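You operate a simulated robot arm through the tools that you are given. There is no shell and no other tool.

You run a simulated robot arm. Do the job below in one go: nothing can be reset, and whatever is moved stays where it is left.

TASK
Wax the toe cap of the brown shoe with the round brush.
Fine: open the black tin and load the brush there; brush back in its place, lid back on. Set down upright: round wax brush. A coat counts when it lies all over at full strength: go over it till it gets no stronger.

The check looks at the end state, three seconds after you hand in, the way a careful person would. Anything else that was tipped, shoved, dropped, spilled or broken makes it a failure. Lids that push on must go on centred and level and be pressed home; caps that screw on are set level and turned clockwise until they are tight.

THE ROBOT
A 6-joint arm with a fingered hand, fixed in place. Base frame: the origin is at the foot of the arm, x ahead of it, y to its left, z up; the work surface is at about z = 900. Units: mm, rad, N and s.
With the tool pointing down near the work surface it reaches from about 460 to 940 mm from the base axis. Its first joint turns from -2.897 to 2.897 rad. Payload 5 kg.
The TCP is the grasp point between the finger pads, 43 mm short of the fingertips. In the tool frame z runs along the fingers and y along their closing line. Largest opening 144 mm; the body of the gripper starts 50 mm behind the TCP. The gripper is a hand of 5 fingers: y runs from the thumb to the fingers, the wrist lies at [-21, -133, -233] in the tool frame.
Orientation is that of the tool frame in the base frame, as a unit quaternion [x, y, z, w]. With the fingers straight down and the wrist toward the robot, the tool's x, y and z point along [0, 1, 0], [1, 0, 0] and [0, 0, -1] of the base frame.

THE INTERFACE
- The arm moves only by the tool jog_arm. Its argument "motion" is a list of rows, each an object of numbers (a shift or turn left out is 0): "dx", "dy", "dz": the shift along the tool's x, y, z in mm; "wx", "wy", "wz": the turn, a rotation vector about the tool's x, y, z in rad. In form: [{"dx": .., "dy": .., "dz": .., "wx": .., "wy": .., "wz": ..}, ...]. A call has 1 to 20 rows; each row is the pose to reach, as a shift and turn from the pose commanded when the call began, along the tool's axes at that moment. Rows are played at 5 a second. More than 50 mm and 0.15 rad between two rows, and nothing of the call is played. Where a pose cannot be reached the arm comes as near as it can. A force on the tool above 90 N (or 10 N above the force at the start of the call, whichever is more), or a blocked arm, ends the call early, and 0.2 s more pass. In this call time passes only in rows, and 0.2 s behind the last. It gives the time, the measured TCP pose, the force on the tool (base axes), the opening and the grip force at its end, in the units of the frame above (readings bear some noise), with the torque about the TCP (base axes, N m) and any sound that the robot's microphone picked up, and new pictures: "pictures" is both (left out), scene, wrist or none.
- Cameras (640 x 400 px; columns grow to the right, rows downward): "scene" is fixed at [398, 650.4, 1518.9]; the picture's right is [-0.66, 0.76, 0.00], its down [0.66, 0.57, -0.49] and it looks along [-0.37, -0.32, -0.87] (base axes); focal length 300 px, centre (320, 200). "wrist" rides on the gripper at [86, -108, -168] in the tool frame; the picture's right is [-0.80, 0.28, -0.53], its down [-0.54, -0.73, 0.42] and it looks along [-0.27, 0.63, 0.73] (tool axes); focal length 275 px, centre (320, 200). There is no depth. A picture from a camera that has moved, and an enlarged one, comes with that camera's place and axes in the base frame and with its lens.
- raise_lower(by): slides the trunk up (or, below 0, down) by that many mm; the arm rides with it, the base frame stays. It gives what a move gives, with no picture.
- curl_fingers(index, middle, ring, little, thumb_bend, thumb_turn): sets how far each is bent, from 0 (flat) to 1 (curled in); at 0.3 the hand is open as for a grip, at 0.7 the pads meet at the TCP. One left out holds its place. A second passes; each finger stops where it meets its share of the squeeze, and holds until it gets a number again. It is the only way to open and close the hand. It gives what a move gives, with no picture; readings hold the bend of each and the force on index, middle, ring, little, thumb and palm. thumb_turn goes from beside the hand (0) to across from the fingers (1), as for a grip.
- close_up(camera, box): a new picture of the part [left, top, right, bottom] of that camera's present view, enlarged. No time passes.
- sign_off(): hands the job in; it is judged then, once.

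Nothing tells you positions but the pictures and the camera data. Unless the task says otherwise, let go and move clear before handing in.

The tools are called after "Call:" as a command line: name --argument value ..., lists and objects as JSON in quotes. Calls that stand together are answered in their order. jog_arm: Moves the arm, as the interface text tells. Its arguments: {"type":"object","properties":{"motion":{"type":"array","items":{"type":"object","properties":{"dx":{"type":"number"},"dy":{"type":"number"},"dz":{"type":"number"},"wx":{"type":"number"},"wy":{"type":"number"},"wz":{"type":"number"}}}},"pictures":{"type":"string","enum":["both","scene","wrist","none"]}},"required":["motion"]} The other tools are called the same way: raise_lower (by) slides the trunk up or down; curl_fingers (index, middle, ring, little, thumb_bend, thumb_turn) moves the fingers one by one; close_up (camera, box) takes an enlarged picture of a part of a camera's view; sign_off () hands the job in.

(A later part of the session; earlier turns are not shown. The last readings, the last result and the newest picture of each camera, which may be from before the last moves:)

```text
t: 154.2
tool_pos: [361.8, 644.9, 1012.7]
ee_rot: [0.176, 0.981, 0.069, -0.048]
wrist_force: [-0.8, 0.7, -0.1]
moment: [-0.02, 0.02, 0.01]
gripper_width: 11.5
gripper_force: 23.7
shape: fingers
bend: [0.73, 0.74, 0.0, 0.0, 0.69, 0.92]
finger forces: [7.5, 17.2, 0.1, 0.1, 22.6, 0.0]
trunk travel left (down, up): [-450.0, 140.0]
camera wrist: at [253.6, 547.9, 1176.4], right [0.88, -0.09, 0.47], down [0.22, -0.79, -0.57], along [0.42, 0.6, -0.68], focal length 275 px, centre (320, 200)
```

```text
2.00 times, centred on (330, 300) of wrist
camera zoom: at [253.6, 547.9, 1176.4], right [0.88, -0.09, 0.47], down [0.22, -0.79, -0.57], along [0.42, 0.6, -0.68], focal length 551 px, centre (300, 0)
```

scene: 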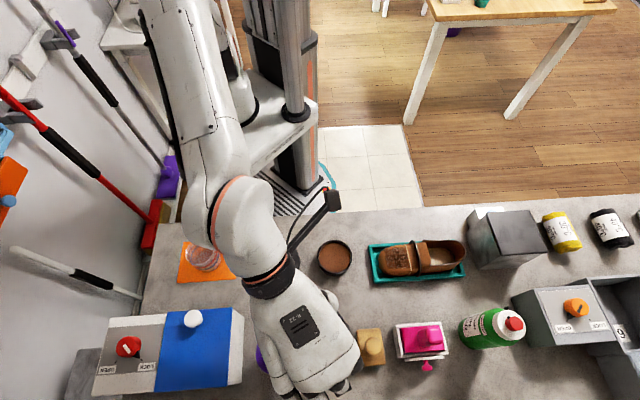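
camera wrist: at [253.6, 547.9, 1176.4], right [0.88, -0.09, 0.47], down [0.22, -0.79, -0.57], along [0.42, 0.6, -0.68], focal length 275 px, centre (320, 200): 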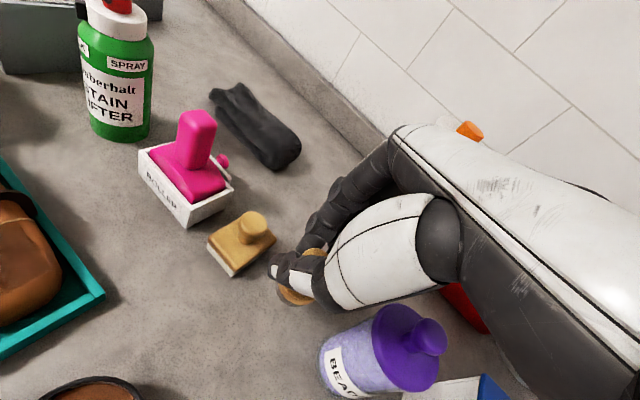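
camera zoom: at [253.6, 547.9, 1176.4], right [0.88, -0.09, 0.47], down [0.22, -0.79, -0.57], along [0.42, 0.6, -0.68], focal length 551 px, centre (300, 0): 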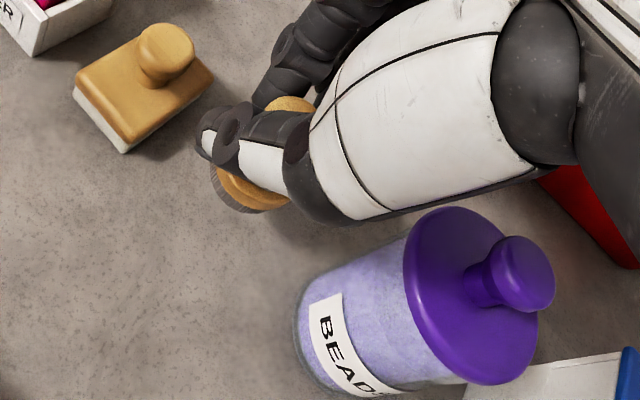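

Clear of the jar. I'll continue down to just above the bench, then in small steps to contact.

Call:
jog_arm --motion '[{"dx": -2, "dy": -2, "dz": 17}, {"dx": -3.8, "dy": -3.7, "dz": 32}]' --pictures "none"

Call:
jog_arm --motion '[{"dx": -0.2, "dy": -0.2, "dz": 2}, {"dx": -0.4, "dy": -0.4, "dz": 4}]' --pictures "none"

Call:
jog_arm --motion '[{"dx": -0.1, "dy": -0.1, "dz": 1.5}, {"dx": -0.3, "dy": -0.3, "dz": 3}]' --pictures "none"

Call:
close_up --camera "wrist" --box '[200, 200, 360, 330]'

```text
t: 154.8
tool_pos: [361.4, 647.1, 981.0]
ee_rot: [0.175, 0.981, 0.069, -0.048]
wrist_force: [0.1, 0.0, -0.7]
moment: [-0.03, 0.01, 0.02]
gripper_width: 11.6
gripper_force: 23.6
shape: fingers
bend: [0.73, 0.74, 0.0, 0.0, 0.69, 0.92]
finger forces: [7.6, 17.2, 0.0, 0.0, 22.7, 0.1]
trunk travel left (down, up): [-450.0, 140.0]
```

```text
t: 155.4
tool_pos: [361.6, 645.3, 976.6]
ee_rot: [0.176, 0.981, 0.07, -0.048]
wrist_force: [-0.5, -0.3, -0.8]
moment: [0.01, -0.02, -0.02]
gripper_width: 11.6
gripper_force: 24.4
shape: fingers
bend: [0.73, 0.74, 0.0, 0.0, 0.69, 0.92]
finger forces: [7.6, 17.2, 0.0, 0.0, 22.7, 0.1]
trunk travel left (down, up): [-450.0, 140.0]
```

```text
t: 156.0
tool_pos: [361.7, 643.9, 972.2]
ee_rot: [0.175, 0.981, 0.068, -0.049]
wrist_force: [-0.6, -0.4, 0.0]
moment: [-0.01, 0.02, 0.02]
gripper_width: 11.4
gripper_force: 23.6
shape: fingers
bend: [0.73, 0.74, 0.0, 0.0, 0.69, 0.92]
finger forces: [7.5, 17.2, 0.0, 0.0, 22.7, 0.1]
trunk travel left (down, up): [-450.0, 140.0]
```

```text
3.08 times, centred on (280, 265) of wrist
camera zoom: at [253.6, 546.4, 1136.1], right [0.88, -0.09, 0.46], down [0.22, -0.79, -0.57], along [0.42, 0.6, -0.68], focal length 847 px, centre (443, 0)
```

zoom: 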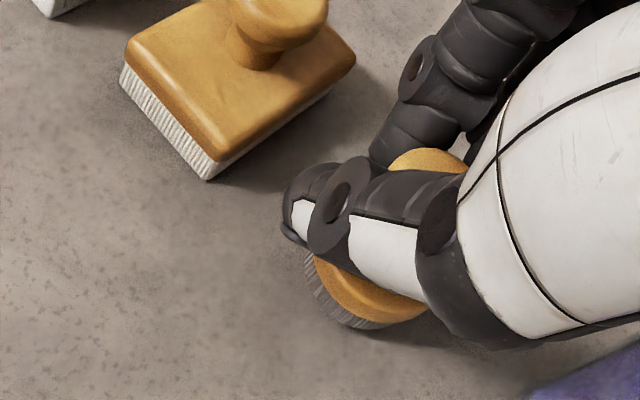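

Call:
jog_arm --motion '[{"dx": -0.1, "dy": -0.1, "dz": 1}, {"dx": -0.2, "dy": -0.2, "dz": 2}]' --pictures "none"

Call:
jog_arm --motion '[{"dx": -0.1, "dy": -0.1, "dz": 1}, {"dx": -0.2, "dy": -0.2, "dz": 2}]' --pictures "none"

Call:
close_up --camera "wrist" --box '[200, 200, 360, 330]'

```text
t: 156.6
tool_pos: [361.8, 645.3, 972.2]
ee_rot: [0.177, 0.981, 0.068, -0.048]
wrist_force: [-0.6, 0.0, -1.3]
moment: [0.0, -0.02, -0.01]
gripper_width: 11.4
gripper_force: 23.7
shape: fingers
bend: [0.73, 0.74, 0.0, 0.0, 0.69, 0.92]
finger forces: [7.5, 17.2, 0.1, 0.0, 22.7, 0.1]
trunk travel left (down, up): [-450.0, 140.0]
```

```text
t: 157.2
tool_pos: [362.3, 645.9, 969.1]
ee_rot: [0.176, 0.981, 0.068, -0.049]
wrist_force: [0.7, 0.5, -0.3]
moment: [0.01, -0.05, 0.03]
gripper_width: 11.9
gripper_force: 23.3
shape: fingers
bend: [0.73, 0.74, 0.0, 0.0, 0.69, 0.92]
finger forces: [7.5, 17.1, 0.1, 0.1, 22.8, 0.0]
trunk travel left (down, up): [-450.0, 140.0]
```

```text
3.08 times, centred on (280, 265) of wrist
camera zoom: at [253.5, 547.2, 1132.1], right [0.88, -0.09, 0.46], down [0.22, -0.79, -0.57], along [0.42, 0.6, -0.68], focal length 847 px, centre (443, 0)
```

zoom: 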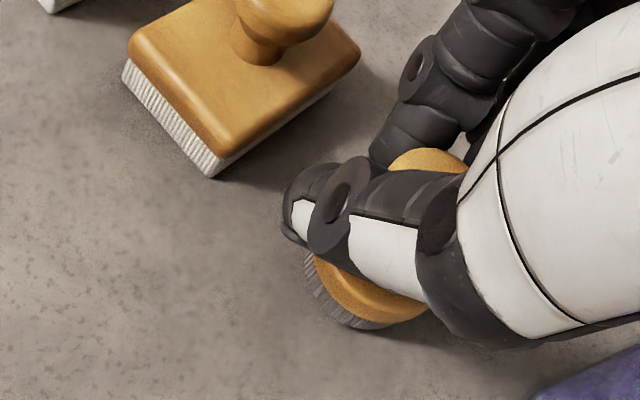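

Call:
jog_arm --motion '[{"dx": -0.1, "dy": -0.1, "dz": 1}, {"dx": -0.2, "dy": -0.2, "dz": 2}]' --pictures "none"

Call:
jog_arm --motion '[{"dx": -0.1, "dy": -0.1, "dz": 0.8}, {"dx": -0.15, "dy": -0.15, "dz": 1.5}]' --pictures "none"

Call:
jog_arm --motion '[{"dx": -0.1, "dy": -0.1, "dz": 0.8}, {"dx": -0.15, "dy": -0.15, "dz": 1.5}]' --pictures "none"

```text
t: 157.8
tool_pos: [361.6, 646.2, 966.4]
ee_rot: [0.176, 0.981, 0.07, -0.048]
wrist_force: [1.4, -0.2, -0.1]
moment: [0.0, 0.0, 0.01]
gripper_width: 11.7
gripper_force: 23.3
shape: fingers
bend: [0.73, 0.74, 0.0, 0.0, 0.69, 0.92]
finger forces: [7.6, 17.2, 0.0, 0.0, 22.7, 0.0]
trunk travel left (down, up): [-450.0, 140.0]
```

```text
t: 158.4
tool_pos: [360.7, 645.8, 966.2]
ee_rot: [0.177, 0.981, 0.069, -0.048]
wrist_force: [-0.3, -0.8, -1.2]
moment: [-0.01, -0.02, -0.02]
gripper_width: 11.7
gripper_force: 24.0
shape: fingers
bend: [0.73, 0.74, 0.0, 0.0, 0.69, 0.92]
finger forces: [7.5, 17.2, 0.0, 0.0, 22.8, 0.0]
trunk travel left (down, up): [-450.0, 140.0]
```

```text
t: 159.0
tool_pos: [363.4, 646.7, 963.9]
ee_rot: [0.177, 0.981, 0.07, -0.047]
wrist_force: [-0.8, 0.2, 1.0]
moment: [-0.07, 0.08, 0.0]
gripper_width: 11.4
gripper_force: 23.9
shape: fingers
bend: [0.73, 0.74, 0.0, 0.0, 0.69, 0.92]
finger forces: [7.6, 17.2, 0.0, 0.0, 23.0, 0.1]
trunk travel left (down, up): [-450.0, 140.0]
```

First touch at about 964. One more mm, then I'll open and let the brush stand.

Call:
jog_arm --motion '[{"dz": 0.8}, {"dx": -0.1, "dy": -0.1, "dz": 1.5}]' --pictures "none"

Call:
curl_fingers --index 0.66 --middle 0.66 --thumb_bend 0.62

Call:
curl_fingers --index 0.5 --middle 0.5 --thumb_bend 0.5

Call:
close_up --camera "wrist" --box '[200, 200, 360, 330]'

```text
t: 159.6
tool_pos: [362.1, 645.8, 964.3]
ee_rot: [0.176, 0.981, 0.071, -0.048]
wrist_force: [2.3, 0.9, 10.5]
moment: [-0.14, 0.16, 0.0]
gripper_width: 11.5
gripper_force: 25.8
shape: fingers
bend: [0.73, 0.74, 0.0, 0.0, 0.69, 0.92]
finger forces: [7.9, 18.2, 0.1, 0.0, 25.3, 0.0]
trunk travel left (down, up): [-450.0, 140.0]
```

```text
t: 160.6
tool_pos: [361.5, 645.5, 966.0]
ee_rot: [0.177, 0.98, 0.072, -0.048]
wrist_force: [-5.8, 4.3, 31.9]
moment: [0.2, 0.09, 0.01]
gripper_width: 22.0
gripper_force: 16.0
shape: fingers
bend: [0.66, 0.67, 0.0, 0.0, 0.66, 0.96]
finger forces: [0.0, 17.9, 0.0, 0.0, 14.2, 0.0]
trunk travel left (down, up): [-450.0, 140.0]
```

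```text
t: 161.6
tool_pos: [361.8, 645.6, 961.5]
ee_rot: [0.177, 0.981, 0.067, -0.049]
wrist_force: [-0.1, -0.4, -0.2]
moment: [0.0, -0.02, 0.02]
gripper_width: 78.7
gripper_force: 0.1
shape: fingers
bend: [0.5, 0.5, 0.0, 0.0, 0.5, 0.97]
finger forces: [0.0, 0.1, 0.0, 0.0, 0.0, 0.1]
trunk travel left (down, up): [-450.0, 140.0]
```

```text
3.08 times, centred on (280, 265) of wrist
camera zoom: at [253.8, 547.3, 1124.9], right [0.88, -0.09, 0.46], down [0.22, -0.79, -0.57], along [0.42, 0.6, -0.68], focal length 847 px, centre (443, 0)
```

zoom: 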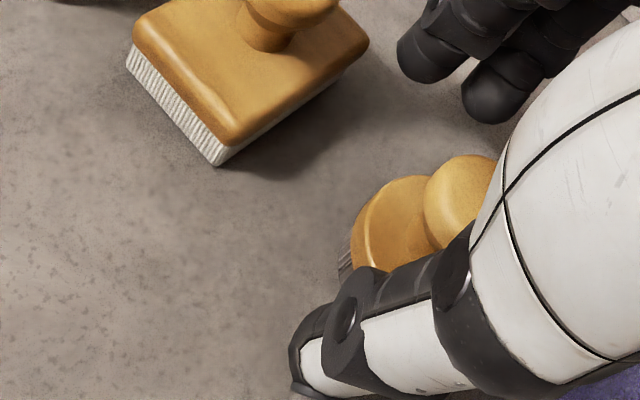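

The brush stands upright on its spot. I'll rise, level the hand, and see exactly where it stands.

Call:
jog_arm --motion '[{"dx": 1.8, "dy": 1.7, "dz": -15}, {"dx": 4.7, "dy": 4.6, "dz": -40}, {"dx": 7, "dy": 6.9, "dz": -59, "wx": 0.06, "wy": -0.06}, {"dx": 7, "dy": 6.9, "dz": -59, "wx": 0.117, "wy": -0.12}]' --pictures "both"

Call:
close_up --camera "wrist" --box '[180, 180, 380, 340]'

```text
t: 162.6
tool_pos: [359.9, 645.3, 1021.3]
ee_rot: [0.177, 0.984, 0.0, 0.001]
wrist_force: [0.1, -0.2, -0.9]
moment: [-0.01, 0.02, -0.01]
gripper_width: 78.5
gripper_force: 0.1
shape: fingers
bend: [0.5, 0.5, 0.0, 0.0, 0.5, 0.97]
finger forces: [0.0, 0.1, 0.0, 0.0, 0.1, 0.0]
trunk travel left (down, up): [-450.0, 140.0]
camera wrist: at [240.9, 573.0, 1189.6], right [0.85, -0.01, 0.53], down [0.26, -0.87, -0.42], along [0.47, 0.49, -0.73], focal length 275 px, centre (320, 200)
```

scene: 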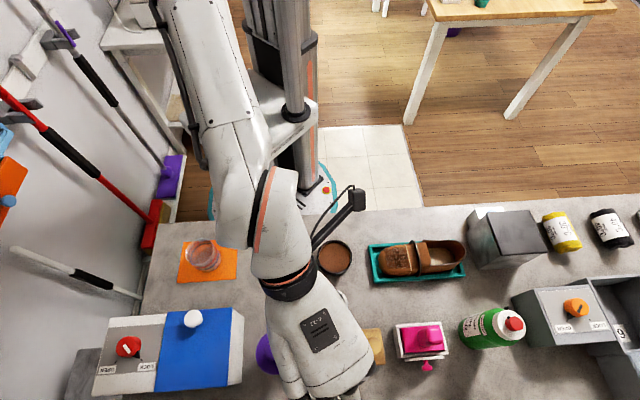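
wrist: 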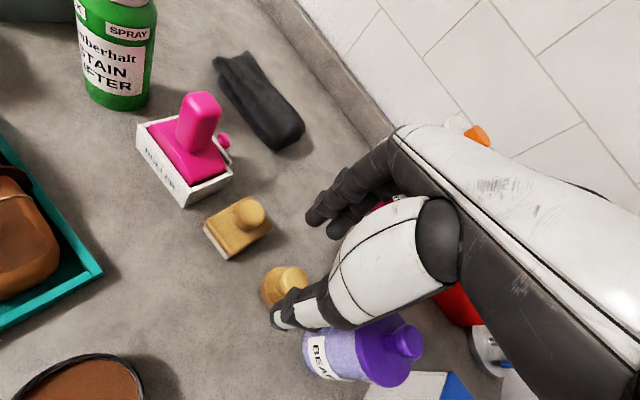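

```text
2.50 times, centred on (280, 260) of wrist
camera zoom: at [240.9, 573.0, 1189.6], right [0.85, -0.01, 0.53], down [0.26, -0.87, -0.42], along [0.47, 0.49, -0.73], focal length 688 px, centre (420, 50)
```

zoom: 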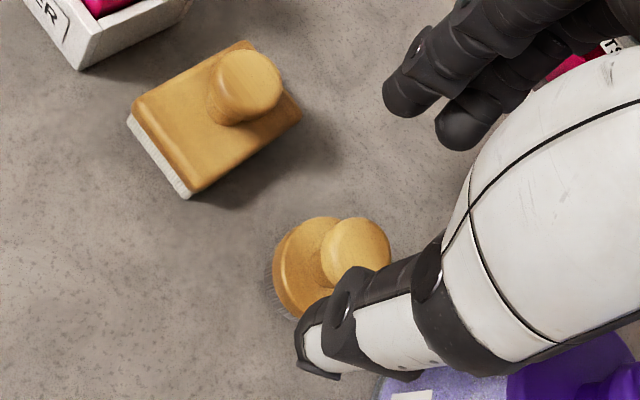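

The brush stands about 9 mm off its original mark, which I'll correct at the end. I'll re-centre the hand so its knob sits at tool (1.5, 1.5) and regrip as I did on the floor.

Call:
jog_arm --motion '[{"dx": -5, "dy": -3}, {"dx": -11.3, "dy": -5.7}, {"dx": -11.3, "dy": -5.7, "dz": 20}, {"dx": -11.3, "dy": -5.7, "dz": 26}]' --pictures "none"

Call:
close_up --camera "wrist" --box '[200, 190, 360, 320]'

```text
t: 163.6
tool_pos: [370.1, 636.5, 995.4]
ee_rot: [0.177, 0.984, -0.001, -0.001]
wrist_force: [1.0, -0.4, 0.3]
moment: [-0.02, -0.02, 0.03]
gripper_width: 78.4
gripper_force: 0.2
shape: fingers
bend: [0.5, 0.5, 0.0, 0.0, 0.5, 0.97]
finger forces: [0.0, 0.0, 0.0, 0.1, 0.0, 0.0]
trunk travel left (down, up): [-450.0, 140.0]
```

```text
3.08 times, centred on (280, 255) of wrist
camera zoom: at [249.6, 563.3, 1164.2], right [0.85, -0.01, 0.53], down [0.26, -0.87, -0.42], along [0.47, 0.5, -0.73], focal length 847 px, centre (443, 31)
```

zoom: 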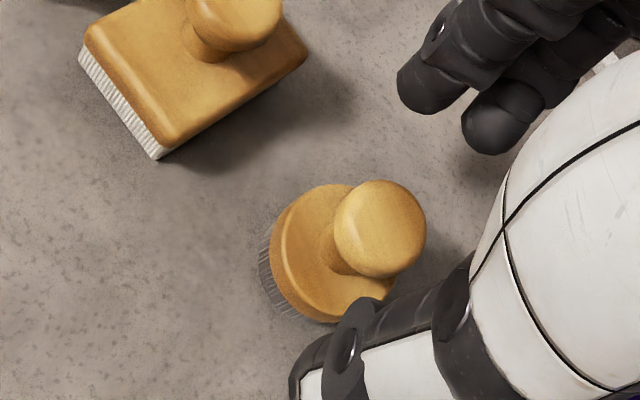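

This matches the good floor-grip view almost exactly. Lowering to 972 and closing in steps.

Call:
jog_arm --motion '[{"dz": 10}, {"dz": 20}, {"dz": 23.5}]' --pictures "none"

Call:
curl_fingers --index 0.66 --middle 0.66 --thumb_bend 0.63

Call:
curl_fingers --index 0.72 --middle 0.72 --thumb_bend 0.68

Call:
curl_fingers --index 0.8 --middle 0.8 --thumb_bend 0.76

Call:
close_up --camera "wrist" --box '[200, 190, 360, 320]'

```text
t: 164.4
tool_pos: [371.5, 636.9, 973.1]
ee_rot: [0.177, 0.984, 0.001, 0.0]
wrist_force: [0.1, 0.7, 0.4]
moment: [-0.04, 0.01, 0.01]
gripper_width: 78.9
gripper_force: 0.0
shape: fingers
bend: [0.5, 0.5, 0.0, 0.0, 0.5, 0.97]
finger forces: [0.0, 0.0, 0.0, 0.0, 0.0, 0.0]
trunk travel left (down, up): [-450.0, 140.0]
```

```text
t: 165.4
tool_pos: [370.6, 635.9, 972.9]
ee_rot: [0.177, 0.984, 0.001, 0.0]
wrist_force: [-0.6, 0.1, -0.8]
moment: [0.01, -0.02, 0.0]
gripper_width: 27.6
gripper_force: 0.3
shape: fingers
bend: [0.66, 0.66, 0.0, 0.0, 0.63, 0.97]
finger forces: [0.2, 0.1, 0.0, 0.0, 0.2, 0.1]
trunk travel left (down, up): [-450.0, 140.0]
```

```text
t: 166.4
tool_pos: [370.0, 636.5, 973.2]
ee_rot: [0.177, 0.984, 0.001, 0.0]
wrist_force: [0.2, -0.1, 0.1]
moment: [-0.01, -0.02, 0.05]
gripper_width: 22.8
gripper_force: 7.8
shape: fingers
bend: [0.71, 0.72, 0.0, 0.0, 0.64, 0.97]
finger forces: [7.5, 0.9, 0.1, 0.1, 6.9, 0.0]
trunk travel left (down, up): [-450.0, 140.0]
```

```text
t: 167.4
tool_pos: [370.4, 638.4, 973.4]
ee_rot: [0.178, 0.984, 0.001, -0.001]
wrist_force: [-0.1, 1.1, -0.5]
moment: [-0.04, -0.06, 0.02]
gripper_width: 18.3
gripper_force: 15.2
shape: fingers
bend: [0.72, 0.8, 0.0, 0.0, 0.68, 0.96]
finger forces: [13.1, 1.9, 0.0, 0.0, 14.2, 0.1]
trunk travel left (down, up): [-450.0, 140.0]
```

```text
3.08 times, centred on (280, 255) of wrist
camera zoom: at [250.1, 563.3, 1140.8], right [0.85, -0.01, 0.53], down [0.26, -0.87, -0.42], along [0.47, 0.5, -0.73], focal length 847 px, centre (443, 31)
```

zoom: 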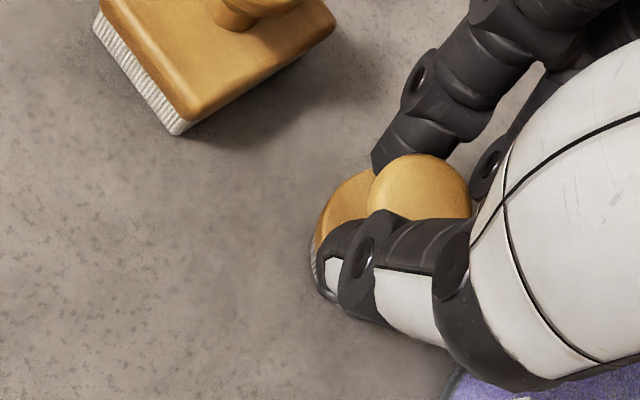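

The middle finger barely shares the load, so the knob is about 2 mm too far toward the index side. I'll reopen, shift by 2.5 mm and close again.

Call:
curl_fingers --index 0.58 --middle 0.58 --thumb_bend 0.58

Call:
jog_arm --motion '[{"dx": 1.3}, {"dx": 2.6}, {"dx": 2.6}]' --pictures "none"

Call:
curl_fingers --index 0.66 --middle 0.66 --thumb_bend 0.63

Call:
curl_fingers --index 0.72 --middle 0.72 --thumb_bend 0.68

Call:
close_up --camera "wrist" --box '[200, 190, 360, 320]'

```text
t: 168.4
tool_pos: [370.3, 637.0, 973.3]
ee_rot: [0.177, 0.984, 0.001, 0.0]
wrist_force: [0.1, 0.4, -0.2]
moment: [0.01, 0.0, 0.05]
gripper_width: 52.6
gripper_force: 0.1
shape: fingers
bend: [0.57, 0.57, 0.0, 0.0, 0.57, 0.97]
finger forces: [0.0, 0.0, 0.0, 0.0, 0.1, 0.0]
trunk travel left (down, up): [-450.0, 140.0]
```

```text
t: 169.2
tool_pos: [367.6, 636.9, 973.3]
ee_rot: [0.177, 0.984, 0.002, 0.0]
wrist_force: [-0.9, -0.2, 0.3]
moment: [-0.01, -0.01, -0.01]
gripper_width: 52.7
gripper_force: 0.1
shape: fingers
bend: [0.57, 0.57, 0.0, 0.0, 0.57, 0.97]
finger forces: [0.0, 0.1, 0.0, 0.1, 0.0, 0.0]
trunk travel left (down, up): [-450.0, 140.0]
```

```text
t: 170.2
tool_pos: [367.2, 638.4, 974.1]
ee_rot: [0.177, 0.984, 0.001, 0.001]
wrist_force: [-0.2, -1.0, 0.1]
moment: [0.01, -0.03, 0.03]
gripper_width: 27.7
gripper_force: 0.1
shape: fingers
bend: [0.66, 0.66, 0.0, 0.0, 0.63, 0.97]
finger forces: [0.0, 0.0, 0.0, 0.0, 0.2, 0.0]
trunk travel left (down, up): [-450.0, 140.0]
```

```text
t: 171.2
tool_pos: [368.3, 636.3, 973.1]
ee_rot: [0.176, 0.984, 0.001, 0.0]
wrist_force: [-0.3, -0.6, -0.1]
moment: [0.05, 0.0, -0.02]
gripper_width: 21.5
gripper_force: 7.3
shape: fingers
bend: [0.71, 0.72, 0.0, 0.0, 0.64, 0.97]
finger forces: [6.3, 2.0, 0.1, 0.0, 6.9, 0.1]
trunk travel left (down, up): [-450.0, 140.0]
```

```text
3.08 times, centred on (280, 255) of wrist
camera zoom: at [247.7, 564.1, 1141.0], right [0.85, -0.01, 0.53], down [0.26, -0.87, -0.42], along [0.47, 0.5, -0.73], focal length 847 px, centre (443, 31)
```

zoom: 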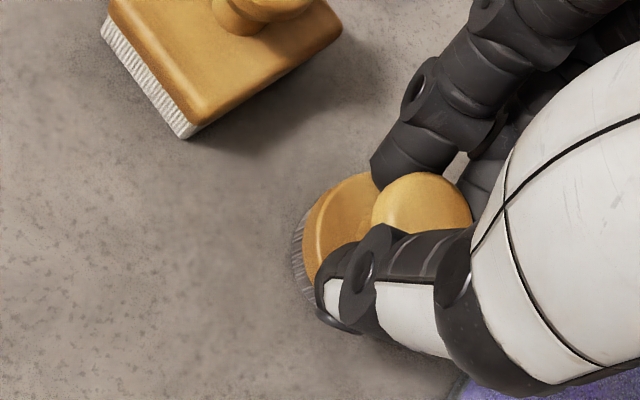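

Call:
curl_fingers --index 0.76 --middle 0.78 --thumb_bend 0.74

Call:
close_up --camera "wrist" --box '[200, 190, 360, 320]'

```text
t: 172.2
tool_pos: [367.7, 637.5, 974.0]
ee_rot: [0.177, 0.984, 0.001, 0.0]
wrist_force: [-0.5, -0.1, -1.3]
moment: [0.0, -0.03, 0.05]
gripper_width: 17.8
gripper_force: 18.1
shape: fingers
bend: [0.75, 0.77, 0.0, 0.0, 0.67, 0.95]
finger forces: [10.5, 8.2, 0.0, 0.1, 18.2, 0.0]
trunk travel left (down, up): [-450.0, 140.0]
```

```text
3.08 times, centred on (280, 255) of wrist
camera zoom: at [247.7, 564.1, 1141.0], right [0.85, -0.01, 0.53], down [0.26, -0.87, -0.42], along [0.47, 0.5, -0.73], focal length 847 px, centre (443, 31)
```

zoom: 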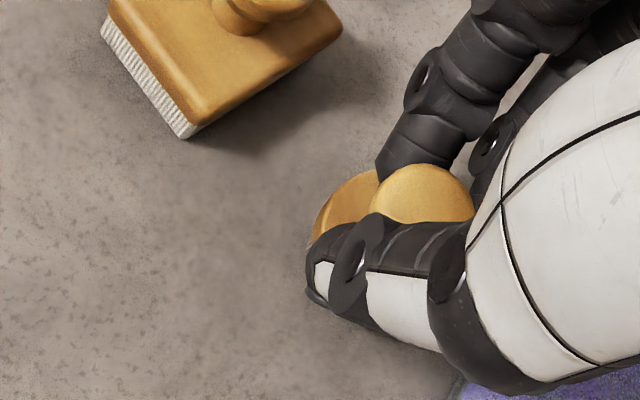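

Balanced again (10.5 / 8.2 / 18 N). I'll lift and return to the wax tin for a fresh load.

Call:
jog_arm --motion '[{"dz": -10}, {"dz": -45}, {"dz": -90}, {"dz": -130}, {"dx": 25, "dy": -35, "dz": -130, "wz": 0.1}, {"dx": 50, "dy": -70, "dz": -130, "wz": 0.2}, {"dx": 75, "dy": -105, "dz": -130, "wz": 0.3}, {"dx": 101, "dy": -139.6, "dz": -130, "wz": 0.41}, {"dx": 101, "dy": -139.6, "dz": -90, "wz": 0.41}, {"dx": 101, "dy": -139.6, "dz": -50, "wz": 0.41}]' --pictures "none"

Call:
close_up --camera "wrist" --box '[200, 200, 360, 330]'

Call:
close_up --camera "scene" --box '[378, 238, 416, 276]'

```text
t: 174.4
tool_pos: [223.3, 542.1, 1022.8]
ee_rot: [0.374, 0.928, 0.001, 0.0]
wrist_force: [-0.3, 1.0, 0.8]
moment: [-0.01, 0.02, -0.04]
gripper_width: 17.6
gripper_force: 19.1
shape: fingers
bend: [0.75, 0.77, 0.0, 0.0, 0.67, 0.95]
finger forces: [10.7, 7.6, 0.1, 0.0, 18.0, 0.0]
trunk travel left (down, up): [-450.0, 140.0]
```

```text
3.08 times, centred on (280, 265) of wrist
camera zoom: at [85.0, 522.4, 1190.2], right [0.77, -0.35, 0.53], down [-0.11, -0.9, -0.42], along [0.63, 0.27, -0.73], focal length 847 px, centre (443, 0)
```

zoom: 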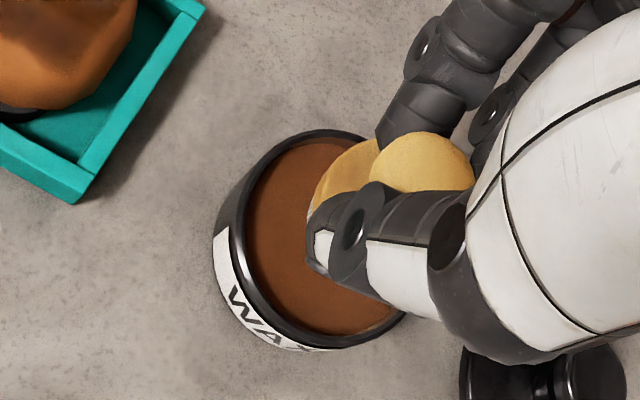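

```text
10.53 times, centred on (397, 257) of scene
camera zoom: at [398.0, 650.4, 1518.9], right [-0.66, 0.76, 0.0], down [0.66, 0.57, -0.49], along [-0.37, -0.32, -0.87], focal length 3155 px, centre (-490, -400)
```

zoom: 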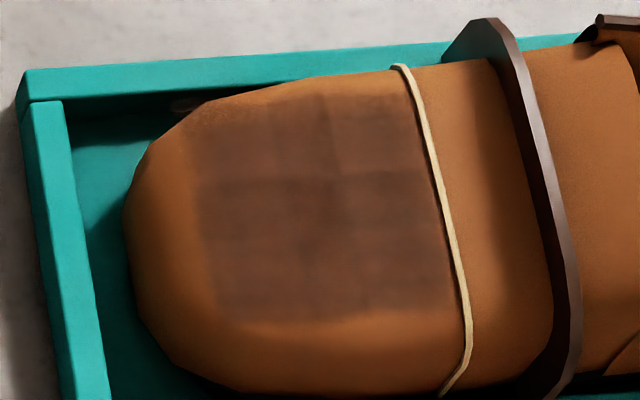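

The brush sits squarely in the grip and over the tin. I'll dip straight down for a fresh load.

Call:
jog_arm --motion '[{"dy": -2, "dz": 10}, {"dy": -2, "dz": 20}, {"dy": -2, "dz": 25}]' --pictures "none"

Call:
jog_arm --motion '[{"dz": 1}, {"dz": 2}]' --pictures "none"

Call:
jog_arm --motion '[{"dz": 1}, {"dz": 2}]' --pictures "none"

Call:
jog_arm --motion '[{"dz": 1}, {"dz": 2}]' --pictures "none"

```text
t: 175.2
tool_pos: [223.0, 540.1, 998.2]
ee_rot: [0.374, 0.927, 0.002, -0.001]
wrist_force: [0.1, 0.7, -0.5]
moment: [0.03, 0.0, -0.02]
gripper_width: 17.5
gripper_force: 18.1
shape: fingers
bend: [0.75, 0.77, 0.0, 0.0, 0.67, 0.95]
finger forces: [10.8, 7.6, 0.0, 0.0, 18.0, 0.0]
trunk travel left (down, up): [-450.0, 140.0]
```

```text
t: 175.8
tool_pos: [223.0, 539.8, 996.9]
ee_rot: [0.373, 0.928, 0.001, 0.0]
wrist_force: [0.1, -0.5, -1.1]
moment: [0.0, 0.03, 0.01]
gripper_width: 17.7
gripper_force: 17.9
shape: fingers
bend: [0.75, 0.77, 0.0, 0.0, 0.67, 0.95]
finger forces: [10.9, 7.5, 0.0, 0.1, 18.1, 0.0]
trunk travel left (down, up): [-450.0, 140.0]
```

```text
t: 176.4
tool_pos: [223.0, 540.4, 994.1]
ee_rot: [0.373, 0.928, 0.001, 0.0]
wrist_force: [0.4, 0.0, -1.3]
moment: [0.03, 0.0, 0.02]
gripper_width: 17.9
gripper_force: 18.1
shape: fingers
bend: [0.75, 0.77, 0.0, 0.0, 0.67, 0.95]
finger forces: [10.9, 7.5, 0.1, 0.0, 18.0, 0.0]
trunk travel left (down, up): [-450.0, 140.0]
```

```text
t: 177.0
tool_pos: [223.9, 539.9, 992.6]
ee_rot: [0.373, 0.928, 0.0, 0.0]
wrist_force: [0.6, 0.7, -1.0]
moment: [-0.02, 0.02, 0.01]
gripper_width: 17.7
gripper_force: 18.2
shape: fingers
bend: [0.75, 0.77, 0.0, 0.0, 0.67, 0.95]
finger forces: [10.7, 7.5, 0.1, 0.0, 17.9, 0.1]
trunk travel left (down, up): [-450.0, 140.0]
```

Call:
jog_arm --motion '[{"dz": 0.8}, {"dz": 1.5}]' --pictures "none"

Call:
jog_arm --motion '[{"dz": 0.7}, {"dz": 1.2}]' --pictures "none"

Call:
close_up --camera "wrist" --box '[200, 200, 360, 330]'

```text
t: 177.6
tool_pos: [222.0, 539.7, 990.7]
ee_rot: [0.373, 0.928, 0.002, 0.0]
wrist_force: [0.9, -1.3, 3.2]
moment: [0.0, 0.06, 0.01]
gripper_width: 17.6
gripper_force: 19.5
shape: fingers
bend: [0.75, 0.77, 0.0, 0.0, 0.68, 0.95]
finger forces: [12.1, 7.9, 0.0, 0.1, 18.5, 0.0]
trunk travel left (down, up): [-450.0, 140.0]
```

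```text
t: 178.2
tool_pos: [223.2, 540.4, 990.9]
ee_rot: [0.373, 0.928, 0.002, 0.0]
wrist_force: [0.0, -0.4, 13.0]
moment: [-0.05, 0.27, 0.03]
gripper_width: 17.4
gripper_force: 21.9
shape: fingers
bend: [0.75, 0.77, 0.0, 0.0, 0.68, 0.95]
finger forces: [14.7, 8.5, 0.0, 0.1, 21.4, 0.0]
trunk travel left (down, up): [-450.0, 140.0]
```

```text
3.08 times, centred on (280, 265) of wrist
camera zoom: at [84.2, 519.3, 1158.2], right [0.77, -0.35, 0.53], down [-0.11, -0.9, -0.43], along [0.63, 0.27, -0.73], focal length 847 px, centre (443, 0)
```

zoom: 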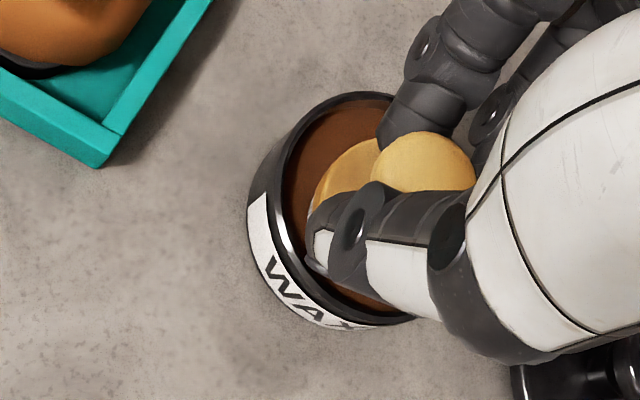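

Loaded at 13 N. I'll lift out and go above the panel centre, then touch down lightly.

Call:
jog_arm --motion '[{"dz": -10}, {"dz": -45}, {"dz": -65}, {"dx": 40, "dy": 8, "dz": -65}, {"dx": 80, "dy": 16, "dz": -65}, {"dx": 118.7, "dy": 23.6, "dz": -65}, {"dx": 118.7, "dy": 23.6, "dz": -30}]' --pictures "none"

Call:
close_up --camera "wrist" --box '[180, 180, 380, 330]'

```text
t: 179.8
tool_pos: [153.9, 637.2, 1019.2]
ee_rot: [0.374, 0.928, 0.001, 0.0]
wrist_force: [0.1, 0.9, -0.7]
moment: [-0.02, -0.03, 0.03]
gripper_width: 17.8
gripper_force: 18.8
shape: fingers
bend: [0.75, 0.77, 0.0, 0.0, 0.68, 0.95]
finger forces: [11.8, 6.8, 0.0, 0.0, 18.9, 0.1]
trunk travel left (down, up): [-450.0, 140.0]
```

```text
2.67 times, centred on (280, 255) of wrist
camera zoom: at [14.4, 617.4, 1186.7], right [0.77, -0.35, 0.53], down [-0.11, -0.9, -0.42], along [0.63, 0.27, -0.73], focal length 734 px, centre (427, 53)
```

zoom: 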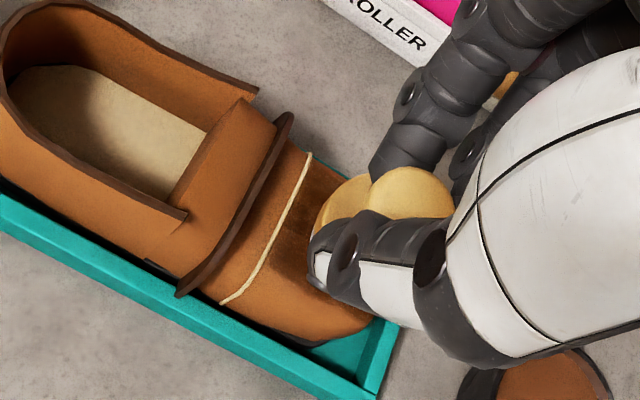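

Well aligned with the panel. I'll touch down and then use short press-and-lift dabs across a grid to avoid dragging.

Call:
jog_arm --motion '[{"dy": 1, "dz": 5}, {"dy": 2.4, "dz": 10}, {"dy": 2.4, "dz": 12}]' --pictures "none"

Call:
jog_arm --motion '[{"dz": 1}, {"dz": 2}]' --pictures "none"

Call:
jog_arm --motion '[{"dz": 0.7}, {"dz": 1.3}]' --pictures "none"

```text
t: 180.6
tool_pos: [156.0, 640.1, 1007.7]
ee_rot: [0.374, 0.928, 0.001, 0.0]
wrist_force: [0.6, -0.4, -1.0]
moment: [-0.01, -0.04, -0.05]
gripper_width: 17.6
gripper_force: 18.6
shape: fingers
bend: [0.75, 0.77, 0.0, 0.0, 0.68, 0.95]
finger forces: [11.7, 6.9, 0.0, 0.0, 18.8, 0.0]
trunk travel left (down, up): [-450.0, 140.0]
```

```text
t: 181.2
tool_pos: [155.4, 641.2, 1008.1]
ee_rot: [0.373, 0.928, 0.002, 0.0]
wrist_force: [0.9, -2.6, 6.5]
moment: [-0.1, 0.07, 0.01]
gripper_width: 17.7
gripper_force: 20.0
shape: fingers
bend: [0.75, 0.77, 0.0, 0.0, 0.68, 0.95]
finger forces: [13.4, 7.4, 0.0, 0.1, 19.8, 0.0]
trunk travel left (down, up): [-450.0, 140.0]
```

```text
t: 181.8
tool_pos: [155.9, 641.9, 1006.8]
ee_rot: [0.373, 0.928, 0.002, -0.001]
wrist_force: [0.8, -2.6, 16.2]
moment: [-0.1, 0.25, 0.09]
gripper_width: 17.3
gripper_force: 23.3
shape: fingers
bend: [0.75, 0.77, 0.0, 0.0, 0.68, 0.95]
finger forces: [15.9, 8.3, 0.0, 0.0, 23.2, 0.1]
trunk travel left (down, up): [-450.0, 140.0]
```

Call:
jog_arm --motion '[{"dz": -4}, {"dx": 3, "dy": 8, "dz": -4}, {"dx": 3, "dy": 8, "dz": 0.2}, {"dx": 2, "dy": 8, "dz": 0.2}, {"dx": 0, "dy": 8, "dz": -4}, {"dx": -7, "dy": 8, "dz": -3}, {"dx": -7, "dy": 8, "dz": 0.3}, {"dx": -6, "dy": 8, "dz": 0.3}, {"dx": -6, "dy": 4, "dz": -4}, {"dx": -7, "dy": 0, "dz": -3}, {"dx": -7, "dy": 0, "dz": 0.2}, {"dx": -6, "dy": 0, "dz": 0.2}, {"dx": -6, "dy": -4, "dz": -4}, {"dx": -7, "dy": -9, "dz": -3}, {"dx": -7, "dy": -9, "dz": 0.3}, {"dx": -6, "dy": -9, "dz": 0.3}, {"dx": -3, "dy": -9, "dz": -4}, {"dx": 3, "dy": -9, "dz": -3}, {"dx": 3, "dy": -9, "dz": 0.2}, {"dx": 2, "dy": -9, "dz": -4}]' --pictures "none"

Call:
jog_arm --motion '[{"dx": 1, "dy": 9, "dz": 0}, {"dx": 1, "dy": 9, "dz": 4}, {"dx": 0, "dy": 10, "dz": 4}, {"dx": 0, "dy": 11, "dz": 0}]' --pictures "none"

Call:
jog_arm --motion '[{"dz": -25}, {"dz": -60}, {"dx": -40, "dz": -60}, {"dx": -85, "dz": -60}, {"dx": -125, "dy": -10, "dz": -60}]' --pictures "none"

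Call:
close_up --camera "scene" --box '[378, 238, 416, 276]'

Call:
close_up --camera "wrist" --box '[200, 200, 360, 330]'

Call:
close_up --camera "wrist" --box '[110, 150, 230, 250]'

```text
t: 186.0
tool_pos: [147.9, 636.2, 1005.5]
ee_rot: [0.372, 0.928, -0.001, -0.001]
wrist_force: [1.5, -0.1, 1.0]
moment: [0.06, -0.08, -0.03]
gripper_width: 15.3
gripper_force: 19.7
shape: fingers
bend: [0.75, 0.78, 0.0, 0.0, 0.69, 0.95]
finger forces: [12.1, 10.6, 0.1, 0.0, 17.3, 0.0]
trunk travel left (down, up): [-450.0, 140.0]
```

```text
t: 187.0
tool_pos: [155.5, 643.0, 1006.0]
ee_rot: [0.373, 0.928, 0.0, 0.0]
wrist_force: [-0.1, 0.2, 0.2]
moment: [-0.02, 0.0, 0.02]
gripper_width: 15.8
gripper_force: 18.0
shape: fingers
bend: [0.75, 0.78, 0.0, 0.0, 0.69, 0.95]
finger forces: [8.6, 8.7, 0.0, 0.0, 18.3, 0.1]
trunk travel left (down, up): [-450.0, 140.0]
```

```text
t: 188.2
tool_pos: [241.5, 550.0, 1069.3]
ee_rot: [0.373, 0.928, 0.001, 0.0]
wrist_force: [0.8, -0.1, -0.9]
moment: [-0.01, -0.02, 0.0]
gripper_width: 16.0
gripper_force: 17.5
shape: fingers
bend: [0.75, 0.78, 0.0, 0.0, 0.69, 0.95]
finger forces: [8.5, 8.6, 0.0, 0.1, 17.8, 0.0]
trunk travel left (down, up): [-450.0, 140.0]
```

```text
10.53 times, centred on (397, 257) of scene
camera zoom: at [398.0, 650.4, 1518.9], right [-0.66, 0.76, 0.0], down [0.66, 0.57, -0.49], along [-0.37, -0.32, -0.87], focal length 3155 px, centre (-490, -400)
```

zoom: 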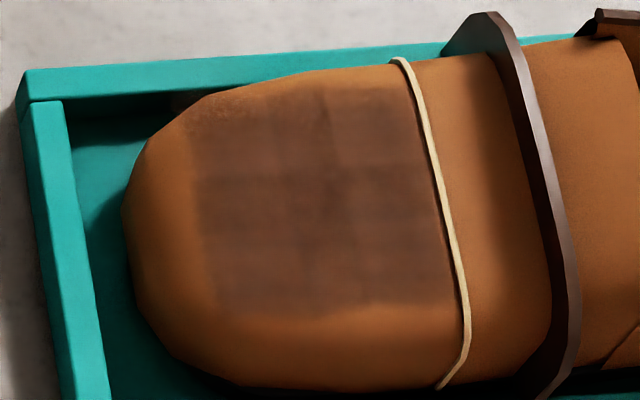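

```text
3.08 times, centred on (280, 265) of wrist
camera zoom: at [101.2, 529.9, 1236.6], right [0.77, -0.35, 0.53], down [-0.11, -0.9, -0.42], along [0.63, 0.27, -0.73], focal length 847 px, centre (443, 0)
```

zoom: 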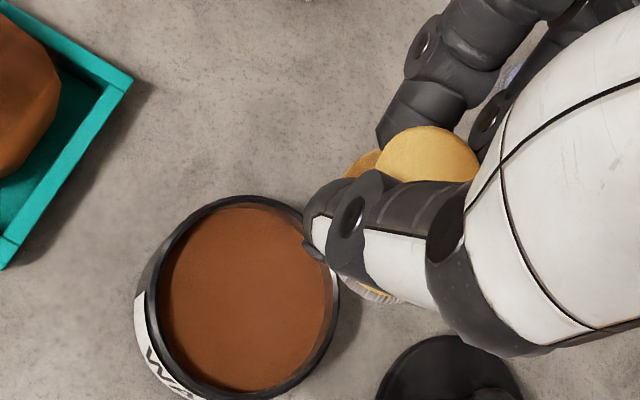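

```text
4.00 times, centred on (170, 200) of wrist
camera zoom: at [101.2, 529.9, 1236.6], right [0.77, -0.35, 0.53], down [-0.11, -0.9, -0.42], along [0.63, 0.27, -0.73], focal length 1101 px, centre (920, 200)
```

zoom: 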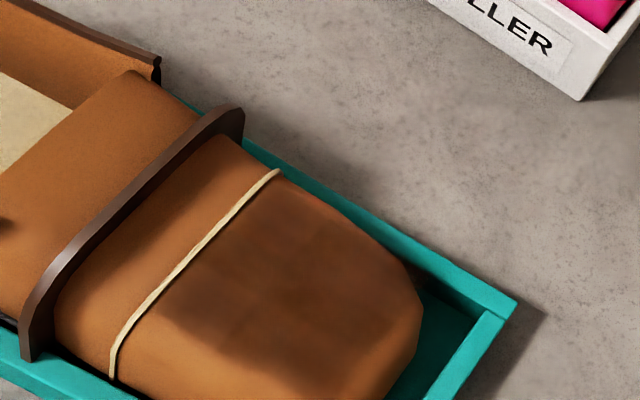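

The panel now looks evenly dark with square edges, so I'm confident the waxable area is that rectangle. To be sure it is at full strength I'll reload and make another full pass, then compare.

Call:
jog_arm --motion '[{"dx": 7, "dy": -9, "dz": 10}, {"dx": 14, "dy": -17.5, "dz": 40}, {"dx": 14, "dy": -17.5, "dz": 70}]' --pictures "none"

Call:
close_up --camera "wrist" --box '[200, 200, 360, 330]'

```text
t: 189.0
tool_pos: [218.1, 546.5, 996.3]
ee_rot: [0.373, 0.928, 0.001, 0.0]
wrist_force: [0.3, -0.1, -0.7]
moment: [-0.02, 0.01, -0.02]
gripper_width: 16.0
gripper_force: 17.6
shape: fingers
bend: [0.75, 0.78, 0.0, 0.0, 0.69, 0.95]
finger forces: [8.4, 8.6, 0.0, 0.0, 17.4, 0.0]
trunk travel left (down, up): [-450.0, 140.0]
```

```text
3.08 times, centred on (280, 265) of wrist
camera zoom: at [78.2, 527.9, 1165.6], right [0.77, -0.35, 0.53], down [-0.11, -0.9, -0.42], along [0.63, 0.27, -0.73], focal length 847 px, centre (443, 0)
```

zoom: 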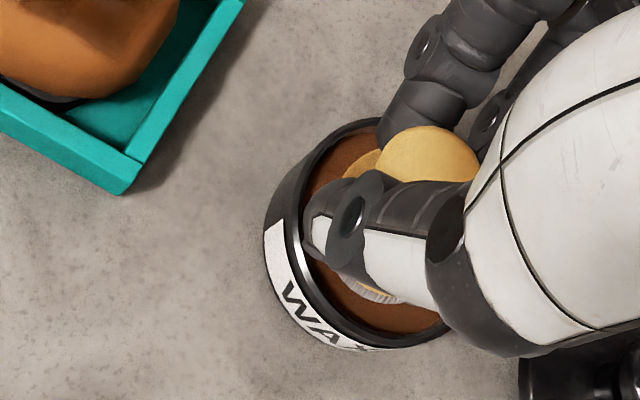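

Call:
jog_arm --motion '[{"dz": 1.5}, {"dz": 3}]' --pictures "none"

Call:
jog_arm --motion '[{"dz": 1}, {"dz": 2}]' --pictures "none"

Call:
jog_arm --motion '[{"dz": 0.8}, {"dz": 1.5}]' --pictures "none"

```text
t: 189.6
tool_pos: [217.2, 547.5, 994.6]
ee_rot: [0.374, 0.928, 0.0, 0.0]
wrist_force: [0.5, -0.4, -0.3]
moment: [-0.05, -0.02, 0.0]
gripper_width: 15.5
gripper_force: 17.1
shape: fingers
bend: [0.75, 0.78, 0.0, 0.0, 0.69, 0.95]
finger forces: [8.4, 8.6, 0.0, 0.1, 17.5, 0.0]
trunk travel left (down, up): [-450.0, 140.0]
```

```text
t: 190.2
tool_pos: [215.1, 546.6, 992.7]
ee_rot: [0.373, 0.928, 0.0, 0.001]
wrist_force: [-0.5, 0.3, -1.0]
moment: [-0.02, 0.01, 0.01]
gripper_width: 15.3
gripper_force: 16.8
shape: fingers
bend: [0.75, 0.78, 0.0, 0.0, 0.69, 0.95]
finger forces: [8.5, 8.6, 0.0, 0.0, 17.5, 0.1]
trunk travel left (down, up): [-450.0, 140.0]
```

```text
t: 190.8
tool_pos: [216.9, 546.6, 991.0]
ee_rot: [0.372, 0.928, 0.0, 0.0]
wrist_force: [-1.1, 0.6, -0.7]
moment: [0.02, -0.04, -0.04]
gripper_width: 15.5
gripper_force: 17.4
shape: fingers
bend: [0.75, 0.78, 0.0, 0.0, 0.69, 0.95]
finger forces: [8.3, 8.6, 0.0, 0.0, 17.4, 0.0]
trunk travel left (down, up): [-450.0, 140.0]
```

Call:
jog_arm --motion '[{"dz": 0.8}, {"dz": 1.5}]' --pictures "none"

Call:
jog_arm --motion '[{"dz": 0.8}, {"dz": 1.5}]' --pictures "none"

```text
t: 191.4
tool_pos: [216.6, 547.6, 991.1]
ee_rot: [0.373, 0.928, 0.001, 0.0]
wrist_force: [-0.1, 0.3, -0.1]
moment: [0.03, -0.01, 0.02]
gripper_width: 15.8
gripper_force: 17.5
shape: fingers
bend: [0.75, 0.78, 0.0, 0.0, 0.69, 0.95]
finger forces: [8.5, 8.6, 0.0, 0.0, 17.6, 0.0]
trunk travel left (down, up): [-450.0, 140.0]
```

```text
t: 192.0
tool_pos: [216.6, 547.7, 989.3]
ee_rot: [0.372, 0.928, 0.002, 0.0]
wrist_force: [0.2, -1.5, 7.6]
moment: [-0.02, 0.09, 0.02]
gripper_width: 15.3
gripper_force: 19.0
shape: fingers
bend: [0.75, 0.78, 0.0, 0.0, 0.69, 0.95]
finger forces: [10.9, 9.3, 0.1, 0.1, 18.9, 0.1]
trunk travel left (down, up): [-450.0, 140.0]
```

Call:
jog_arm --motion '[{"dz": -4}, {"dx": 2, "dy": 2, "dz": 0.5}, {"dx": 2, "dy": 2, "dz": -4}, {"dx": -2, "dy": -2, "dz": 0.5}, {"dz": -4}, {"dz": -40}, {"dz": -65}, {"dx": 40, "dy": 8, "dz": -65}, {"dx": 80, "dy": 16, "dz": -65}, {"dx": 116.7, "dy": 25.3, "dz": -65}, {"dx": 116.7, "dy": 25.3, "dz": -30}]' --pictures "none"

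Call:
close_up --camera "wrist" --box '[180, 180, 380, 330]'

```text
t: 194.4
tool_pos: [149.8, 647.0, 1018.9]
ee_rot: [0.373, 0.928, 0.002, 0.0]
wrist_force: [0.1, 0.9, -0.4]
moment: [-0.02, -0.01, -0.01]
gripper_width: 15.6
gripper_force: 17.6
shape: fingers
bend: [0.75, 0.78, 0.0, 0.0, 0.69, 0.95]
finger forces: [8.5, 8.5, 0.0, 0.0, 17.8, 0.1]
trunk travel left (down, up): [-450.0, 140.0]
```

```text
2.67 times, centred on (280, 255) of wrist
camera zoom: at [11.0, 627.7, 1186.2], right [0.77, -0.35, 0.53], down [-0.11, -0.9, -0.42], along [0.63, 0.27, -0.73], focal length 734 px, centre (427, 53)
```

zoom: 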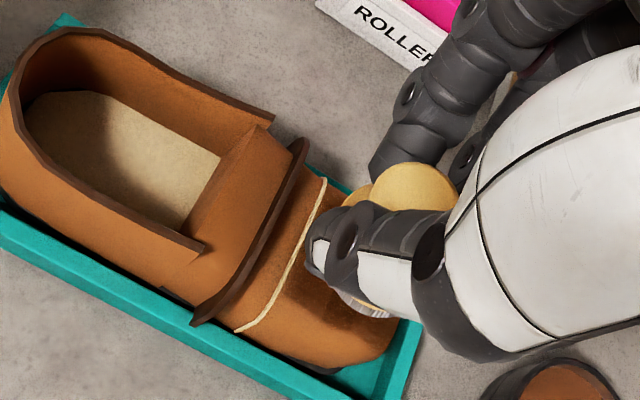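

Call:
jog_arm --motion '[{"dx": -1, "dy": -1, "dz": 5}, {"dx": -2, "dy": -1.5, "dz": 10}, {"dx": -2, "dy": -1.5, "dz": 12}]' --pictures "none"

Call:
jog_arm --motion '[{"dz": 1}, {"dz": 2}]' --pictures "none"

Call:
jog_arm --motion '[{"dz": 0.7}, {"dz": 1.3}]' --pictures "none"

```text
t: 195.2
tool_pos: [150.6, 643.6, 1006.3]
ee_rot: [0.373, 0.928, 0.001, 0.0]
wrist_force: [0.7, 0.8, -0.8]
moment: [0.02, -0.02, 0.0]
gripper_width: 15.5
gripper_force: 17.5
shape: fingers
bend: [0.75, 0.78, 0.0, 0.0, 0.69, 0.95]
finger forces: [8.5, 8.5, 0.0, 0.1, 17.8, 0.0]
trunk travel left (down, up): [-450.0, 140.0]
```

```text
t: 195.8
tool_pos: [149.8, 642.7, 1006.2]
ee_rot: [0.373, 0.928, 0.002, 0.0]
wrist_force: [0.6, -0.6, 9.0]
moment: [0.01, 0.08, 0.0]
gripper_width: 15.2
gripper_force: 19.7
shape: fingers
bend: [0.75, 0.78, 0.0, 0.0, 0.69, 0.95]
finger forces: [10.6, 9.1, 0.0, 0.0, 19.5, 0.0]
trunk travel left (down, up): [-450.0, 140.0]
```

```text
t: 196.4
tool_pos: [149.8, 644.6, 1005.6]
ee_rot: [0.372, 0.928, 0.004, -0.001]
wrist_force: [-1.2, -0.3, 19.8]
moment: [-0.03, 0.25, 0.06]
gripper_width: 14.8
gripper_force: 24.1
shape: fingers
bend: [0.75, 0.78, 0.0, 0.0, 0.69, 0.95]
finger forces: [14.7, 9.9, 0.0, 0.0, 24.5, 0.0]
trunk travel left (down, up): [-450.0, 140.0]
```

I'll back off slightly and run two elliptical loops covering the panel, so the drag averages out.

Call:
jog_arm --motion '[{"dz": -0.8}, {"dx": 3, "dz": -0.7}, {"dx": 3.5, "dy": 5, "dz": -0.6}, {"dx": 1, "dy": 9, "dz": -0.4}, {"dx": -3, "dy": 9.5, "dz": -0.4}, {"dx": -7, "dy": 7, "dz": -0.3}, {"dx": -9, "dy": 3, "dz": -0.3}, {"dx": -9, "dy": -2, "dz": -0.3}, {"dx": -7, "dy": -7, "dz": -0.3}, {"dx": -3, "dy": -9.5, "dz": -0.4}, {"dx": 1, "dy": -9, "dz": -0.4}, {"dx": 3.5, "dy": -5, "dz": -0.6}, {"dx": 4, "dy": 0, "dz": -0.6}, {"dx": 1, "dy": 4, "dz": -0.7}, {"dx": -3, "dy": 4, "dz": -0.7}, {"dx": -5, "dy": 0, "dz": -0.6}, {"dx": -3, "dy": -4, "dz": -0.7}, {"dx": 0, "dy": -3, "dz": -0.7}, {"dx": 0, "dy": 0, "dz": -1}, {"dx": 0, "dy": 0, "dz": -5}]' --pictures "none"

Call:
jog_arm --motion '[{"dz": -25}, {"dz": -60}, {"dx": -40, "dz": -60}, {"dx": -85, "dz": -60}, {"dx": -125, "dy": -10, "dz": -60}]' --pictures "none"

Call:
close_up --camera "scene" --box '[378, 238, 416, 276]'

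Call:
close_up --camera "wrist" --box '[200, 200, 360, 330]'

Call:
close_up --camera "wrist" --box '[110, 150, 230, 250]'

```text
t: 200.6
tool_pos: [149.9, 642.6, 1007.5]
ee_rot: [0.374, 0.928, 0.001, 0.0]
wrist_force: [0.0, 0.0, -0.6]
moment: [0.05, 0.0, 0.03]
gripper_width: 11.4
gripper_force: 17.7
shape: fingers
bend: [0.75, 0.78, 0.0, 0.0, 0.71, 0.94]
finger forces: [10.1, 12.5, 0.1, 0.0, 13.0, 0.0]
trunk travel left (down, up): [-450.0, 140.0]
```

```text
t: 201.8
tool_pos: [235.6, 549.4, 1066.7]
ee_rot: [0.372, 0.928, 0.001, 0.0]
wrist_force: [-0.8, -0.2, -0.9]
moment: [-0.05, -0.01, -0.01]
gripper_width: 11.2
gripper_force: 17.5
shape: fingers
bend: [0.75, 0.78, 0.0, 0.0, 0.71, 0.94]
finger forces: [10.0, 12.5, 0.0, 0.0, 13.1, 0.1]
trunk travel left (down, up): [-450.0, 140.0]
```

```text
10.53 times, centred on (397, 257) of scene
camera zoom: at [398.0, 650.4, 1518.9], right [-0.66, 0.76, 0.0], down [0.66, 0.57, -0.49], along [-0.37, -0.32, -0.87], focal length 3155 px, centre (-490, -400)
```

zoom: 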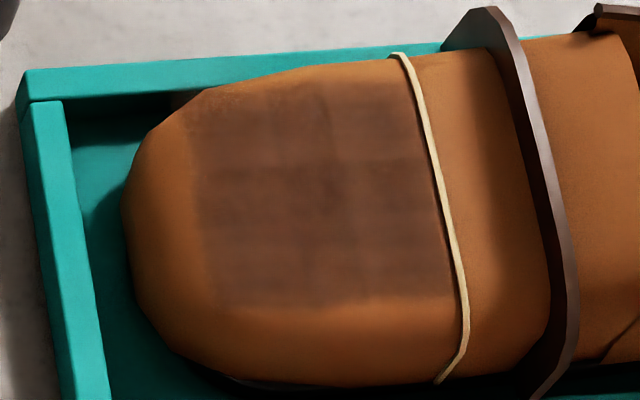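

```text
3.08 times, centred on (280, 265) of wrist
camera zoom: at [96.0, 530.0, 1235.6], right [0.77, -0.35, 0.53], down [-0.11, -0.9, -0.42], along [0.63, 0.27, -0.73], focal length 847 px, centre (443, 0)
```

zoom: 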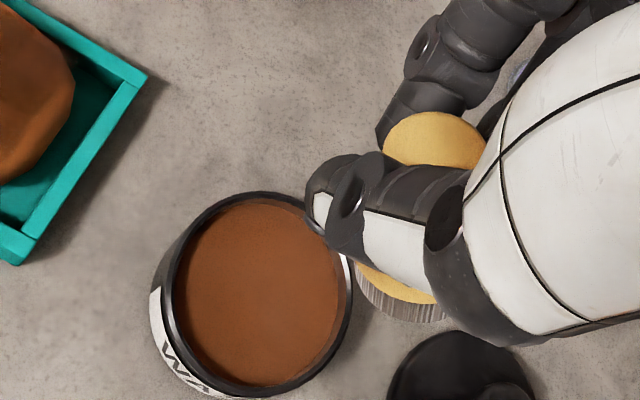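

```text
4.00 times, centred on (170, 200) of wrist
camera zoom: at [96.0, 530.0, 1235.6], right [0.77, -0.35, 0.53], down [-0.11, -0.9, -0.42], along [0.63, 0.27, -0.73], focal length 1101 px, centre (920, 200)
```

zoom: 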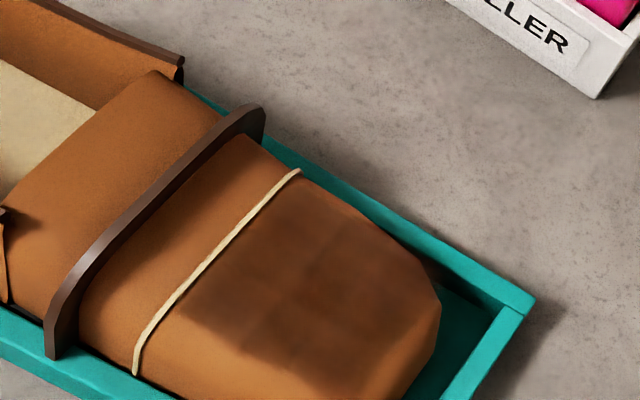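

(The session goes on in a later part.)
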